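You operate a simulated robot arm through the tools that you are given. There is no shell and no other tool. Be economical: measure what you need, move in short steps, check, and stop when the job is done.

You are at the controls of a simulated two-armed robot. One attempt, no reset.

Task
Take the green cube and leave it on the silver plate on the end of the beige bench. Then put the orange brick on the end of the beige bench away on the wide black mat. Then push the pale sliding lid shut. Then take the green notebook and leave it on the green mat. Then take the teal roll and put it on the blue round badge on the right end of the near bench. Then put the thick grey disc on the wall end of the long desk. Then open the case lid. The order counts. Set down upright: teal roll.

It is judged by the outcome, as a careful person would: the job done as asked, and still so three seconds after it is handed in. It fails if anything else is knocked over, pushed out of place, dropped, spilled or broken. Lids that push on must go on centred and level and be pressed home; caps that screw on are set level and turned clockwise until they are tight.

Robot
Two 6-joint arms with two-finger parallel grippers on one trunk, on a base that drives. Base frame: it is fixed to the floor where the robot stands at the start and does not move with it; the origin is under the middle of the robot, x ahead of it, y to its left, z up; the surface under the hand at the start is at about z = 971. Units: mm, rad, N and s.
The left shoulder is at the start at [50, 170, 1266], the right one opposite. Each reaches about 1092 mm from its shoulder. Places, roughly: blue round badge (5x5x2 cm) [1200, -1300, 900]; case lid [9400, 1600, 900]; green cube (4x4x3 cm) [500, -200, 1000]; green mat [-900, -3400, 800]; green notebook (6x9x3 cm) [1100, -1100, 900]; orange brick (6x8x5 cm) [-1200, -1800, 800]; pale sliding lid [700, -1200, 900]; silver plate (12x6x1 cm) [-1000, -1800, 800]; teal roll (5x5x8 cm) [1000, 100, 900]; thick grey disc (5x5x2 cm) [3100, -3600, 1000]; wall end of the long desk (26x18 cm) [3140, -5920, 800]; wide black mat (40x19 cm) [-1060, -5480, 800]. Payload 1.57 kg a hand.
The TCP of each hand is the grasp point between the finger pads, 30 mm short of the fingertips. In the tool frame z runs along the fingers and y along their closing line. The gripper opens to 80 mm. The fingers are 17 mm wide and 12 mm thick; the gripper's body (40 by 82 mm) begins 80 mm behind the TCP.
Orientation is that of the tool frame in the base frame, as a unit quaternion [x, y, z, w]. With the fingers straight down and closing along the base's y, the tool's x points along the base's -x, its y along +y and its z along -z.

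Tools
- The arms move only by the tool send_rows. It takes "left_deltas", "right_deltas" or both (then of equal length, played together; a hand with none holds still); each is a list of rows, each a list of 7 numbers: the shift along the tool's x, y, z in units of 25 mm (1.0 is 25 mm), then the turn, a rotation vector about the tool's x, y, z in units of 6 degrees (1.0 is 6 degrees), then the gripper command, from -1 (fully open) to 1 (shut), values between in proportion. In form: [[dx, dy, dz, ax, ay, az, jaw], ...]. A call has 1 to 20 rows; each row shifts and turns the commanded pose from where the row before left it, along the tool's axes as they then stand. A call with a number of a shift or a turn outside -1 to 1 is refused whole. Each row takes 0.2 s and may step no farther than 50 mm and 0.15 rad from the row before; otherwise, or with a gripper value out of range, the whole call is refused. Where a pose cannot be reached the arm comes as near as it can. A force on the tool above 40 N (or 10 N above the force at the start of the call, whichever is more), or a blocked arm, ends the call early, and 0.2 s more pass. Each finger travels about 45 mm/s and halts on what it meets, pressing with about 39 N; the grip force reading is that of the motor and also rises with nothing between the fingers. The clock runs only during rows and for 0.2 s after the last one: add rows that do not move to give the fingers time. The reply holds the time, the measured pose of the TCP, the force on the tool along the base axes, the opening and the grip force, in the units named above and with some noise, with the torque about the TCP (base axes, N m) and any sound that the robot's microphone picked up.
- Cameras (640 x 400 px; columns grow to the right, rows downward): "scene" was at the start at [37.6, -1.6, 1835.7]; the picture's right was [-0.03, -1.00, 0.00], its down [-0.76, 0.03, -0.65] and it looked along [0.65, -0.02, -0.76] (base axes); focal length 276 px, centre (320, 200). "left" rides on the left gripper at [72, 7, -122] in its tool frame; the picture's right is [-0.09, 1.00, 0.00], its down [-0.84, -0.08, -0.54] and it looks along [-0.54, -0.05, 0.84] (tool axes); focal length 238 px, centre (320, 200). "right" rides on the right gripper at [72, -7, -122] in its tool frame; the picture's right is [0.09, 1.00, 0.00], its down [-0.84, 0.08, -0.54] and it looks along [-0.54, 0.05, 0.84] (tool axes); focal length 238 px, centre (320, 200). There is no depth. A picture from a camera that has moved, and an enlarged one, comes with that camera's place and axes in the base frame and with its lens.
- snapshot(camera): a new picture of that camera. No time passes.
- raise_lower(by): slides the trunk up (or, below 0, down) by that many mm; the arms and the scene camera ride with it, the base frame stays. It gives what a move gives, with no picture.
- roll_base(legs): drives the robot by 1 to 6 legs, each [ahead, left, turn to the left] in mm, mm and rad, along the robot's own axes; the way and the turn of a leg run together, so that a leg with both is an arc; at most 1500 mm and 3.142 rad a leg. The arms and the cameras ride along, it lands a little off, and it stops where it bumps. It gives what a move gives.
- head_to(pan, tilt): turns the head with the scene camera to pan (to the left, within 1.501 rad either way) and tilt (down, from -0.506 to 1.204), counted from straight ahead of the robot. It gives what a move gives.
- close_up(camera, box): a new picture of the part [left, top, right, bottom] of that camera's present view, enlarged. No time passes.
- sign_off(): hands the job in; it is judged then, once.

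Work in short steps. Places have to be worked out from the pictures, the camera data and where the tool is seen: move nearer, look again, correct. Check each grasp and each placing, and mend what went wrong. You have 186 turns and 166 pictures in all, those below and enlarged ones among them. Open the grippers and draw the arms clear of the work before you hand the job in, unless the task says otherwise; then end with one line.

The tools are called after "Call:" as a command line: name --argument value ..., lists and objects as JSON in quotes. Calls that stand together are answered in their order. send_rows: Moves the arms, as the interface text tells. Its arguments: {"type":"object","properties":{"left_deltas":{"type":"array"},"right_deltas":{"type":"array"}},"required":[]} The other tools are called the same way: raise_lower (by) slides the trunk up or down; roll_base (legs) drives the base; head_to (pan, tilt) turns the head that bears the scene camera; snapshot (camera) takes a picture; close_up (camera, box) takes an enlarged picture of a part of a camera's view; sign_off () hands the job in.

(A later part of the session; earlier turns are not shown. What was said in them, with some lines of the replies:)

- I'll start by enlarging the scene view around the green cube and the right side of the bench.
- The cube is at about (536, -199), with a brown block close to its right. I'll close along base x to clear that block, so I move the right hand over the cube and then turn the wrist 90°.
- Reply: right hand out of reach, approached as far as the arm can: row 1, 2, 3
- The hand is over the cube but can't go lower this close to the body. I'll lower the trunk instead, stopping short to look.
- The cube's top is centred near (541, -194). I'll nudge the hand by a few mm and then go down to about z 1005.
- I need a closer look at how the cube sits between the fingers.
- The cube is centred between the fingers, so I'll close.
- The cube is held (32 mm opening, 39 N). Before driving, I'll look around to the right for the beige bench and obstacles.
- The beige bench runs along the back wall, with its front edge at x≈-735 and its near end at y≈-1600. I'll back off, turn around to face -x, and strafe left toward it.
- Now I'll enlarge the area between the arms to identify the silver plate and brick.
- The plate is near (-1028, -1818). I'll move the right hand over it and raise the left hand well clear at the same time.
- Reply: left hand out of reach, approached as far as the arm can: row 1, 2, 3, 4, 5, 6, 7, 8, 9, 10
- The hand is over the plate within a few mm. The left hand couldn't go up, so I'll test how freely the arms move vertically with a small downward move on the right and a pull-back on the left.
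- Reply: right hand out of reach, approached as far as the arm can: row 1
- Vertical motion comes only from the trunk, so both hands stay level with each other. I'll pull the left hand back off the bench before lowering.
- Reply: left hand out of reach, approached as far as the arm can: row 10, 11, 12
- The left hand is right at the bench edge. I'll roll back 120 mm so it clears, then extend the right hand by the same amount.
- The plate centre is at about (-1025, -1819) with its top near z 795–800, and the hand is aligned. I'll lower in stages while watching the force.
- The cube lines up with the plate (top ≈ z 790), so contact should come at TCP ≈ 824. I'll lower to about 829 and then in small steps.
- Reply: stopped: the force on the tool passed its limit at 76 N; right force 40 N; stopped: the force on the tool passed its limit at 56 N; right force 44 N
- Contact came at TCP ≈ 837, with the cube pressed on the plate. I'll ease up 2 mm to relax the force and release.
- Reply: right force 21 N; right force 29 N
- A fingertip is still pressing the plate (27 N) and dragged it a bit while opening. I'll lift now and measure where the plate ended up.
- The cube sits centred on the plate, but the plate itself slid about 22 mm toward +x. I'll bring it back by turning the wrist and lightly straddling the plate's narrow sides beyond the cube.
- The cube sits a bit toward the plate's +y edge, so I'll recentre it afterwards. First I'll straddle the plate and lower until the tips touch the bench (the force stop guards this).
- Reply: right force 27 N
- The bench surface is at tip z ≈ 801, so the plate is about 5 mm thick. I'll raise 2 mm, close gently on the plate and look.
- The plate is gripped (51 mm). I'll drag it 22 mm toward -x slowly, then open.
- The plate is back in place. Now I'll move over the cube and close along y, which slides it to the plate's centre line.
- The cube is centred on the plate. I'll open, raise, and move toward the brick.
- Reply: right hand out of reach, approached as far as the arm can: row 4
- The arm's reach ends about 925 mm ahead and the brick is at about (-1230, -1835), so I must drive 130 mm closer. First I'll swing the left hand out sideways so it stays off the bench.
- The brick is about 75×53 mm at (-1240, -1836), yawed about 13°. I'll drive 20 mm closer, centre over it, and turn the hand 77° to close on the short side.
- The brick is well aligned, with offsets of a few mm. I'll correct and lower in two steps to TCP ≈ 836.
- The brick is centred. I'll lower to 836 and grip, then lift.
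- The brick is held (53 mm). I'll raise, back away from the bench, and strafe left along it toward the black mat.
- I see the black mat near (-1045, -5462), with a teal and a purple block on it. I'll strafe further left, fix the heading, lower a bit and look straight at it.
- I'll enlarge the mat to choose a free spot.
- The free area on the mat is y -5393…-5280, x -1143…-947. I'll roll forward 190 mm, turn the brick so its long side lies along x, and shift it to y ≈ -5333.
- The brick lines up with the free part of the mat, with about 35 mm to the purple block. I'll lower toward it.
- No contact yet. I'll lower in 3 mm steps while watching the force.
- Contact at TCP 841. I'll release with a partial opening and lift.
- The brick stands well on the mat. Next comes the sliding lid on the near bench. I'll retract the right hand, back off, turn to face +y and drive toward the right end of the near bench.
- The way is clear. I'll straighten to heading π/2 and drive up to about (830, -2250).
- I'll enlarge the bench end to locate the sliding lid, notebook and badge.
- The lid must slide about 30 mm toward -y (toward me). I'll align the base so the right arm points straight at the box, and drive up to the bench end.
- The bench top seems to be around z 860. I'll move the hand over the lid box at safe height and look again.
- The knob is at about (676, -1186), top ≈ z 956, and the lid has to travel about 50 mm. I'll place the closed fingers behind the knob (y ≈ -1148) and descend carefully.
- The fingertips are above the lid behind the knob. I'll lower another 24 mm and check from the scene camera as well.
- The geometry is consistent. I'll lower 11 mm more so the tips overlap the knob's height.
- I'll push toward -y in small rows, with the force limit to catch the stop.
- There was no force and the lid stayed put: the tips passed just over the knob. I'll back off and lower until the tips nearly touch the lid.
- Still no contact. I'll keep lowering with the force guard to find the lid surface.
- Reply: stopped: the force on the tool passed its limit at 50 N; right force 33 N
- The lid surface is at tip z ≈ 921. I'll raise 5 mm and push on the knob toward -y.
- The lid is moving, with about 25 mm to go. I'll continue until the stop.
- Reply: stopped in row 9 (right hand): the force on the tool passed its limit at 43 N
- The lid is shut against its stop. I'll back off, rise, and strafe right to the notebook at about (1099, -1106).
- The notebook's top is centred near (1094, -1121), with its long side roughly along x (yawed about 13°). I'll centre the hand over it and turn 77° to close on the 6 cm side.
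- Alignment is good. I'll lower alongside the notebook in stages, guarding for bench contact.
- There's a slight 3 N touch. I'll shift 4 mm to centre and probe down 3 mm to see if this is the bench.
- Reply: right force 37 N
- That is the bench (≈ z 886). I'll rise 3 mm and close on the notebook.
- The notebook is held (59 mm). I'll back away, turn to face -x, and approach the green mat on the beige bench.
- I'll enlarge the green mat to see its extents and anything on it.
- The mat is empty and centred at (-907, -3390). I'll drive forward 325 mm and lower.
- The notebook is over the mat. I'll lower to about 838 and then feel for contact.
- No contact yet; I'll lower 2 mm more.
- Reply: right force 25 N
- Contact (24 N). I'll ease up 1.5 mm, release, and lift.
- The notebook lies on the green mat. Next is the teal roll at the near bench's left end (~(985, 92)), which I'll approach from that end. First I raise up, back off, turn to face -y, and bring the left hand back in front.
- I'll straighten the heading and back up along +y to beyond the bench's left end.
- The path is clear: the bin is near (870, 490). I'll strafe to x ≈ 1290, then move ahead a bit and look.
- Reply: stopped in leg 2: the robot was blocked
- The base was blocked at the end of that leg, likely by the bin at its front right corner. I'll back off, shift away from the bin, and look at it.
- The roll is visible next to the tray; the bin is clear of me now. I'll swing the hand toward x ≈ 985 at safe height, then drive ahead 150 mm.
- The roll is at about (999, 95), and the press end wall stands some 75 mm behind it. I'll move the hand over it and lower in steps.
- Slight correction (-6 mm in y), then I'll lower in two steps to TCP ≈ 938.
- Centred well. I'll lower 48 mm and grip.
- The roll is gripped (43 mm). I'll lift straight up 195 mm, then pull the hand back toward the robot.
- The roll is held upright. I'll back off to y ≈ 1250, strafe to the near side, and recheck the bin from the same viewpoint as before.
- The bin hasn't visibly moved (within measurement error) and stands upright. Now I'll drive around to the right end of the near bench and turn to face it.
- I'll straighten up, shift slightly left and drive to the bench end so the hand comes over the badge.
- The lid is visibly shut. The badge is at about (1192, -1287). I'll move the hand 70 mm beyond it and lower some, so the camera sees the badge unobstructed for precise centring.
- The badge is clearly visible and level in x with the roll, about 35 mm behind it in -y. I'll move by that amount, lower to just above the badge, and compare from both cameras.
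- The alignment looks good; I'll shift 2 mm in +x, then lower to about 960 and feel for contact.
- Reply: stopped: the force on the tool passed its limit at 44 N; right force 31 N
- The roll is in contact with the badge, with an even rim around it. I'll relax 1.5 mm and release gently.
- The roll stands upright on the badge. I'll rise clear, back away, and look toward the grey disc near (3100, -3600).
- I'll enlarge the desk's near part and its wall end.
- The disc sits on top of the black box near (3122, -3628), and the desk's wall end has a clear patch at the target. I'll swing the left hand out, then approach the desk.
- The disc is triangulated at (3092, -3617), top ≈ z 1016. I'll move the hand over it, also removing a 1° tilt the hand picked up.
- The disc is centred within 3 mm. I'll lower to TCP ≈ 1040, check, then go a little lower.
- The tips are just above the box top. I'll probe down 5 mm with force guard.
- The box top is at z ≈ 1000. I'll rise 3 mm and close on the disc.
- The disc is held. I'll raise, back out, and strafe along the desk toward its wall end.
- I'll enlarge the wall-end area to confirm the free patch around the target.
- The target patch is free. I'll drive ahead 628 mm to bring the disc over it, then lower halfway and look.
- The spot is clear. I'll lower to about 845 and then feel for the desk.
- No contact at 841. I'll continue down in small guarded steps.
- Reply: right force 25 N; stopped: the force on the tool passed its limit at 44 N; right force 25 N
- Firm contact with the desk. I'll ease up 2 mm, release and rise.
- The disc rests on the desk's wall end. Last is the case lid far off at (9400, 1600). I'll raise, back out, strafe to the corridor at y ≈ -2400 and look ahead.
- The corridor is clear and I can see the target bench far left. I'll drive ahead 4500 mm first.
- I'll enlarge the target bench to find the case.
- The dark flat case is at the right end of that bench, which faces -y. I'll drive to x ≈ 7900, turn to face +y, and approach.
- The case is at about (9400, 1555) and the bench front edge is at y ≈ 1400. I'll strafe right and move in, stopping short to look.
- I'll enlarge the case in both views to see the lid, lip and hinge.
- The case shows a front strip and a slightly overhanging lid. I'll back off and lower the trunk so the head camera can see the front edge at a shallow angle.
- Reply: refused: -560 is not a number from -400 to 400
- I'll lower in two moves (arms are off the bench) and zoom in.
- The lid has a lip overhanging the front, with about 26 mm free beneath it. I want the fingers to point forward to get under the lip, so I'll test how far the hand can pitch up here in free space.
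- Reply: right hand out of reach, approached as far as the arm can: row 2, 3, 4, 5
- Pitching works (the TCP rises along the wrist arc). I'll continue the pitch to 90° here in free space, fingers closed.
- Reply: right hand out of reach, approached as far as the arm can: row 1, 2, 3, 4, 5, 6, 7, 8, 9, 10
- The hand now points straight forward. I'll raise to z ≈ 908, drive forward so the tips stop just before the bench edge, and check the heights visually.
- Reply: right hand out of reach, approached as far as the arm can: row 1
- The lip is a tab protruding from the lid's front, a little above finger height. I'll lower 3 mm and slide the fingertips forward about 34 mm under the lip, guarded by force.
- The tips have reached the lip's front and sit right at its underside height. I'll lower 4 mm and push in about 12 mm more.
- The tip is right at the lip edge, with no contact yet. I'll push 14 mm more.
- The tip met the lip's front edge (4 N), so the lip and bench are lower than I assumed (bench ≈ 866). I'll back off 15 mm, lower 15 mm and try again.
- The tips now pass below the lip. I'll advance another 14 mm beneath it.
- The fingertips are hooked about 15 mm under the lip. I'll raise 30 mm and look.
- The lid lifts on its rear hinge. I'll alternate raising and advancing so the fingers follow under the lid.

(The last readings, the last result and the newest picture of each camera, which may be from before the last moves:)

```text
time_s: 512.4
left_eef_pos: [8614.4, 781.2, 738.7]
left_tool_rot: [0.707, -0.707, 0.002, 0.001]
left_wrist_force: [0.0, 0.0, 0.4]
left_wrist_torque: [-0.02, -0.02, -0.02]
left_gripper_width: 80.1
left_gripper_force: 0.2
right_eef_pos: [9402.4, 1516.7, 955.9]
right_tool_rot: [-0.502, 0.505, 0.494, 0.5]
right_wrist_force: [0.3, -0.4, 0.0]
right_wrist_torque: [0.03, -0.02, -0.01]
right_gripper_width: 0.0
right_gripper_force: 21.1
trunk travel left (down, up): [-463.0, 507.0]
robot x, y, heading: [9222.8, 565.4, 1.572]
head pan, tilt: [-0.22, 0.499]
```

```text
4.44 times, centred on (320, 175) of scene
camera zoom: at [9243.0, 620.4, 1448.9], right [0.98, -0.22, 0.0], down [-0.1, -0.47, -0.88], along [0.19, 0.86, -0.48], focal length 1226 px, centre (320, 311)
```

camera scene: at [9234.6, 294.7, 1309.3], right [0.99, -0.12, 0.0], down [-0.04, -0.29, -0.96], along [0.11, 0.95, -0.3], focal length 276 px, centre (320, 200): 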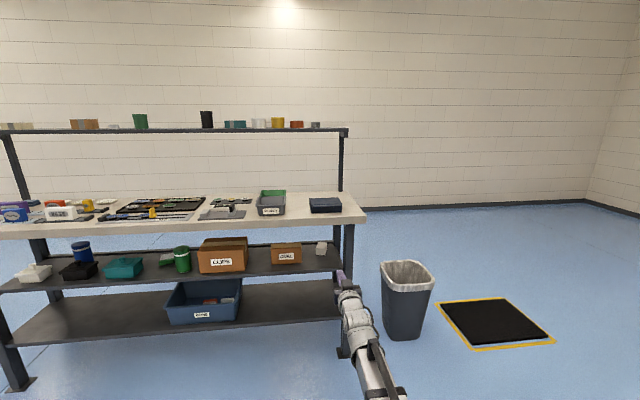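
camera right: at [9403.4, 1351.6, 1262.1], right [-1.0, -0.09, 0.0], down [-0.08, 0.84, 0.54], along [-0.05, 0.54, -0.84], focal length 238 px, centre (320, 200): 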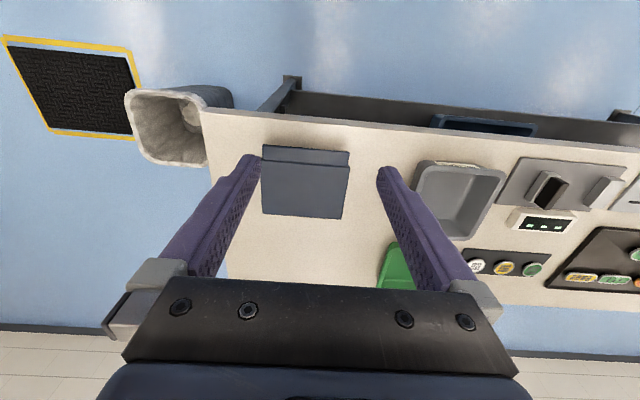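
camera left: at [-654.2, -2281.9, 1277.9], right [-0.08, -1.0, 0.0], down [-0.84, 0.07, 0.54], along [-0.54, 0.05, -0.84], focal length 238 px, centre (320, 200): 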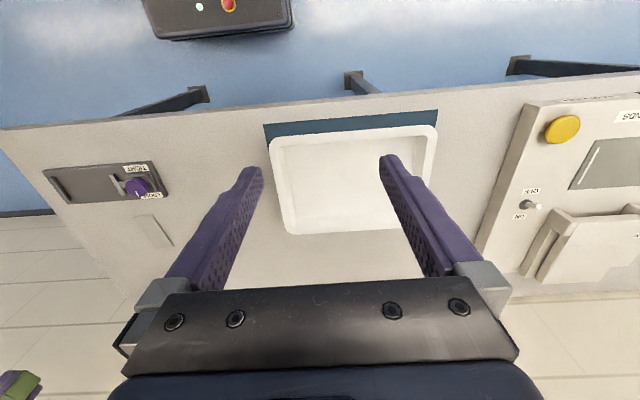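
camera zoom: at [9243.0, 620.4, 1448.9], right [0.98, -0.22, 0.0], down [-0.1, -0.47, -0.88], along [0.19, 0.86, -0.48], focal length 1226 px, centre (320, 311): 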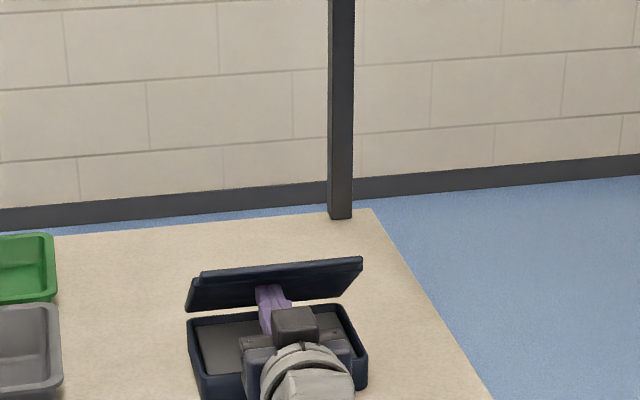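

The lid is at about 45–50°. I'll continue raising and advancing toward and past vertical.

Call:
raise_lower --by 18

Call:
send_rows --right_deltas '[[0, 0, 0.25, 0, 0, 0, 1], [0, 0, 0.25, 0, 0, 0, 1], [0, 0, 0.25, 0, 0, 0, 1], [0, 0, 0.2, 0, 0, 0, 1], [0, 0, 0, 0, 0, 0, 1]]'

Call:
raise_lower --by 12

Call:
send_rows --right_deltas '[[0, 0, 0.25, 0, 0, 0, 1], [0, 0, 0.25, 0, 0, 0, 1], [0, 0, 0.25, 0, 0, 0, 1], [0, 0, 0.25, 0, 0, 0, 1], [0, 0, 0, 0, 0, 0, 1]]'

Call:
close_up --camera "scene" --box '[270, 130, 370, 220]'

```text
time_s: 513.1
left_eef_pos: [8615.1, 780.3, 755.6]
left_tool_rot: [0.708, -0.707, 0.002, 0.0]
left_wrist_force: [-0.3, -0.2, 0.6]
left_wrist_torque: [-0.02, 0.06, -0.08]
left_gripper_width: 79.9
left_gripper_force: 0.0
right_eef_pos: [9402.9, 1515.6, 973.9]
right_tool_rot: [-0.502, 0.505, 0.493, 0.5]
right_wrist_force: [0.2, -0.1, 0.4]
right_wrist_torque: [-0.01, 0.01, -0.02]
right_gripper_width: 0.0
right_gripper_force: 21.3
trunk travel left (down, up): [-481.0, 489.0]
robot x, y, heading: [9226.3, 569.8, 1.567]
head pan, tilt: [-0.22, 0.499]
```

```text
time_s: 514.3
left_eef_pos: [8615.4, 781.2, 756.8]
left_tool_rot: [0.708, -0.707, 0.002, 0.001]
left_wrist_force: [0.1, 0.7, 0.4]
left_wrist_torque: [0.0, 0.0, -0.02]
left_gripper_width: 79.8
left_gripper_force: 0.0
right_eef_pos: [9403.5, 1539.0, 973.4]
right_tool_rot: [-0.501, 0.505, 0.494, 0.5]
right_wrist_force: [-0.8, 0.1, 0.3]
right_wrist_torque: [0.01, 0.01, -0.02]
right_gripper_width: 0.0
right_gripper_force: 21.6
trunk travel left (down, up): [-481.0, 489.0]
robot x, y, heading: [9222.2, 569.0, 1.566]
head pan, tilt: [-0.22, 0.499]
```

```text
time_s: 514.9
left_eef_pos: [8615.5, 779.9, 767.6]
left_tool_rot: [0.707, -0.707, 0.002, 0.0]
left_wrist_force: [0.2, -0.2, -0.4]
left_wrist_torque: [0.0, -0.02, 0.01]
left_gripper_width: 79.9
left_gripper_force: 0.2
right_eef_pos: [9403.0, 1540.0, 985.5]
right_tool_rot: [-0.502, 0.505, 0.493, 0.5]
right_wrist_force: [-0.9, 0.2, 0.0]
right_wrist_torque: [0.02, 0.0, 0.0]
right_gripper_width: 0.2
right_gripper_force: 21.3
trunk travel left (down, up): [-493.0, 477.0]
robot x, y, heading: [9224.7, 572.9, 1.568]
head pan, tilt: [-0.22, 0.499]
```

```text
time_s: 516.1
left_eef_pos: [8614.2, 780.6, 767.9]
left_tool_rot: [-0.707, 0.707, -0.001, -0.001]
left_wrist_force: [0.1, -1.0, -0.7]
left_wrist_torque: [0.01, 0.02, 0.03]
left_gripper_width: 80.1
left_gripper_force: 0.0
right_eef_pos: [9403.4, 1564.8, 985.8]
right_tool_rot: [-0.503, 0.505, 0.493, 0.499]
right_wrist_force: [-0.1, 0.1, -0.1]
right_wrist_torque: [0.01, -0.03, 0.01]
right_gripper_width: 0.0
right_gripper_force: 21.8
trunk travel left (down, up): [-493.0, 477.0]
robot x, y, heading: [9222.4, 571.1, 1.574]
head pan, tilt: [-0.22, 0.499]
```

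```text
4.44 times, centred on (320, 175) of scene
camera zoom: at [9243.0, 620.4, 1478.9], right [0.98, -0.22, 0.0], down [-0.1, -0.47, -0.88], along [0.19, 0.86, -0.48], focal length 1226 px, centre (320, 311)
```

zoom: 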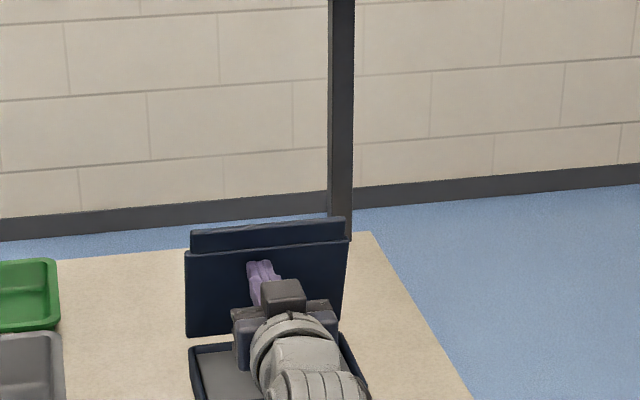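

The lid is nearly vertical. I'll rise 10 mm and push 40 mm further to take it past vertical.

Call:
raise_lower --by 12

Call:
send_rows --right_deltas '[[0, 0, 0.27, 0, 0, 0, 1], [0, 0, 0.27, 0, 0, 0, 1], [0, 0, 0.27, 0, 0, 0, 1], [0, 0, 0.27, 0, 0, 0, 1], [0, 0, 0.27, 0, 0, 0, 1], [0, 0, 0.27, 0, 0, 0, 1], [0, 0, 0, 0, 0, 0, 1]]'

Call:
close_up --camera "scene" --box '[270, 130, 370, 220]'

```text
time_s: 516.7
left_eef_pos: [8613.3, 780.6, 778.5]
left_tool_rot: [0.707, -0.707, 0.002, 0.001]
left_wrist_force: [-0.2, 0.2, 0.5]
left_wrist_torque: [-0.05, -0.03, 0.01]
left_gripper_width: 80.1
left_gripper_force: 0.1
right_eef_pos: [9403.7, 1564.2, 996.4]
right_tool_rot: [-0.503, 0.505, 0.493, 0.499]
right_wrist_force: [0.1, -0.1, 0.1]
right_wrist_torque: [0.0, 0.0, 0.04]
right_gripper_width: 0.1
right_gripper_force: 21.4
trunk travel left (down, up): [-505.0, 465.0]
robot x, y, heading: [9222.3, 572.7, 1.57]
head pan, tilt: [-0.22, 0.499]
```

```text
time_s: 518.3
left_eef_pos: [8616.1, 782.0, 779.8]
left_tool_rot: [0.707, -0.707, 0.001, 0.001]
left_wrist_force: [-0.1, 0.3, -0.1]
left_wrist_torque: [0.01, 0.01, 0.01]
left_gripper_width: 80.2
left_gripper_force: 0.1
right_eef_pos: [9403.6, 1605.0, 996.8]
right_tool_rot: [-0.502, 0.506, 0.492, 0.5]
right_wrist_force: [-0.5, 0.2, -0.7]
right_wrist_torque: [0.0, -0.07, -0.03]
right_gripper_width: 0.0
right_gripper_force: 21.1
trunk travel left (down, up): [-505.0, 465.0]
robot x, y, heading: [9225.7, 568.6, 1.571]
head pan, tilt: [-0.22, 0.499]
```

```text
4.44 times, centred on (320, 175) of scene
camera zoom: at [9243.0, 620.4, 1490.9], right [0.98, -0.22, 0.0], down [-0.1, -0.47, -0.88], along [0.19, 0.86, -0.48], focal length 1226 px, centre (320, 311)
```

zoom: 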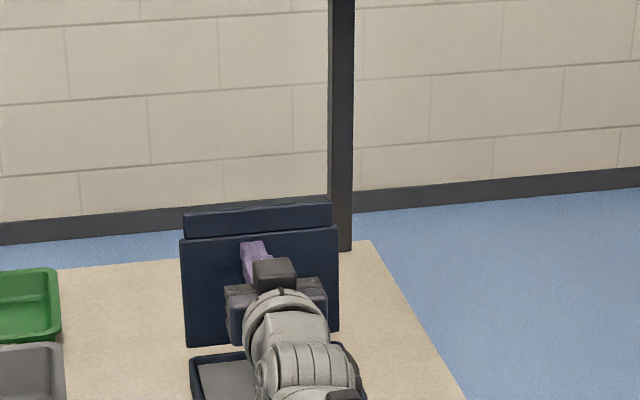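

It looks about vertical or a bit past. I'll push another 30 mm.

Call:
send_rows --right_deltas '[[0, 0, 0.24, 0, 0, 0, 1], [0, 0, 0.24, 0, 0, 0, 1], [0, 0, 0.24, 0, 0, 0, 1], [0, 0, 0.24, 0, 0, 0, 1], [0, 0, 0.24, 0, 0, 0, 1], [0, 0, 0, 0, 0, 0, 1]]'

Call:
close_up --camera "scene" --box '[270, 130, 370, 220]'

```text
time_s: 519.4
left_eef_pos: [8614.8, 778.8, 780.8]
left_tool_rot: [-0.706, 0.708, -0.002, 0.001]
left_wrist_force: [0.7, 0.6, -1.0]
left_wrist_torque: [-0.02, 0.01, 0.03]
left_gripper_width: 79.7
left_gripper_force: 0.1
right_eef_pos: [9404.6, 1621.7, 1001.3]
right_tool_rot: [-0.502, 0.505, 0.493, 0.5]
right_wrist_force: [-0.9, -13.3, 8.7]
right_wrist_torque: [0.14, 0.02, 0.03]
right_gripper_width: 0.0
right_gripper_force: 21.4
trunk travel left (down, up): [-505.0, 465.0]
robot x, y, heading: [9218.9, 564.1, 1.569]
head pan, tilt: [-0.22, 0.499]
stopped in row 5 (right hand): the force on the tool passed its limit at 44 N (the readings are from after the stop); the commanded pose is now the measured one
```

```text
4.44 times, centred on (320, 175) of scene
camera zoom: at [9242.7, 616.7, 1491.3], right [0.98, -0.22, 0.0], down [-0.1, -0.47, -0.88], along [0.19, 0.86, -0.48], focal length 1226 px, centre (320, 311)
```

zoom: 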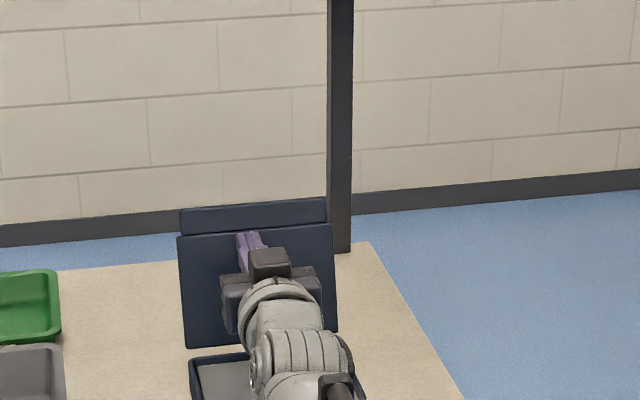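

The lid hit its open stop past vertical. I'll withdraw the hand straight back and check that the lid stays open.

Call:
send_rows --right_deltas '[[0, 0, -0.3, 0, 0, 0, 1], [0, 0, -0.6, 0, 0, 0, 1], [0, 0, -0.8, 0, 0, 0, 1], [0, 0, -0.8, 0, 0, 0, 1], [0, 0, -0.8, 0, 0, 0, 1], [0, 0, -0.8, 0, 0, 0, 1], [0, 0, -0.8, 0, 0, 0, 1], [0, 0, -0.8, 0, 0, 0, 1]]'

Call:
roll_base --legs '[[-400, 0, 0]]'

Call:
close_up --camera "scene" --box '[260, 120, 420, 240]'

```text
time_s: 521.2
left_eef_pos: [8615.2, 779.8, 781.0]
left_tool_rot: [0.707, -0.707, 0.002, 0.0]
left_wrist_force: [-0.3, -0.1, 0.4]
left_wrist_torque: [0.01, -0.05, 0.01]
left_gripper_width: 79.8
left_gripper_force: 0.0
right_eef_pos: [9402.7, 1483.5, 995.9]
right_tool_rot: [-0.502, 0.506, 0.493, 0.499]
right_wrist_force: [1.0, -0.3, -0.1]
right_wrist_torque: [0.01, 0.02, 0.0]
right_gripper_width: 0.0
right_gripper_force: 21.1
trunk travel left (down, up): [-505.0, 465.0]
robot x, y, heading: [9224.9, 572.1, 1.572]
head pan, tilt: [-0.22, 0.499]
```

```text
time_s: 523.6
left_eef_pos: [8615.3, 384.0, 780.9]
left_tool_rot: [0.707, -0.707, 0.002, 0.0]
left_wrist_force: [-0.2, -0.8, 0.1]
left_wrist_torque: [-0.02, -0.07, 0.0]
left_gripper_width: 79.9
left_gripper_force: 0.0
right_eef_pos: [9402.1, 1089.2, 997.1]
right_tool_rot: [-0.504, 0.505, 0.493, 0.498]
right_wrist_force: [-0.5, -0.1, 0.2]
right_wrist_torque: [-0.01, 0.01, 0.02]
right_gripper_width: 0.0
right_gripper_force: 21.3
trunk travel left (down, up): [-505.0, 465.0]
robot x, y, heading: [9222.1, 172.6, 1.569]
head pan, tilt: [-0.22, 0.499]
```

```text
3.33 times, centred on (340, 180) of scene
camera zoom: at [9243.0, 224.0, 1490.9], right [0.98, -0.22, 0.0], down [-0.1, -0.47, -0.88], along [0.19, 0.86, -0.48], focal length 920 px, centre (253, 267)
```

zoom: 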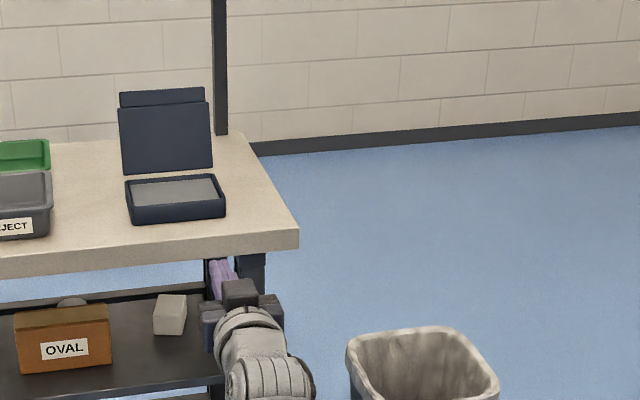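

The case lid stands open on its own and everything else at this bench is undisturbed. I'll open the right gripper, with the arms already clear, before handing in.

Call:
send_rows --right_deltas '[[0, 0, 0, 0, 0, 0, -1], [0, 0, 0, 0, 0, 0, -1], [0, 0, 0, 0, 0, 0, -1], [0, 0, 0, 0, 0, 0, -1], [0, 0, 0, 0, 0, 0, -1], [0, 0, 0, 0, 0, 0, -1]]'

Call:
snapshot --camera "scene"

```text
time_s: 525.0
left_eef_pos: [8615.3, 384.0, 780.5]
left_tool_rot: [-0.707, 0.708, -0.002, 0.0]
left_wrist_force: [-0.1, 0.5, 0.7]
left_wrist_torque: [-0.03, -0.02, 0.04]
left_gripper_width: 80.1
left_gripper_force: 0.1
right_eef_pos: [9402.5, 1089.0, 996.5]
right_tool_rot: [-0.503, 0.505, 0.493, 0.498]
right_wrist_force: [-0.7, 0.5, -0.2]
right_wrist_torque: [0.02, 0.06, 0.0]
right_gripper_width: 80.2
right_gripper_force: 0.1
trunk travel left (down, up): [-505.0, 465.0]
robot x, y, heading: [9224.1, 174.7, 1.573]
head pan, tilt: [-0.22, 0.499]
```

```text
26 pictures are left
camera scene: at [9243.0, 224.4, 1490.9], right [0.98, -0.22, 0.0], down [-0.1, -0.47, -0.88], along [0.19, 0.86, -0.48], focal length 276 px, centre (320, 200)
```

scene: 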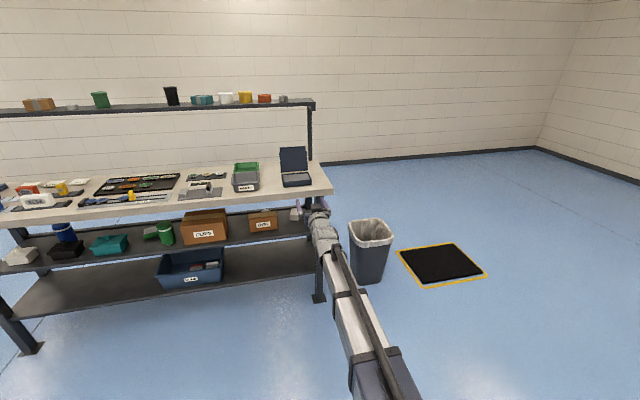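

All seven steps are done, the grippers are open and the arms are clear, so I'm handing in.

Call:
sign_off

```text
The job is handed in.
```

All seven steps were done in order and handed in. Two things to know: the silver plate slid about 22 mm when I released the cube and I moved it back, and the base bumped the bin by the near bench, which stayed upright and within a few centimetres of its place.
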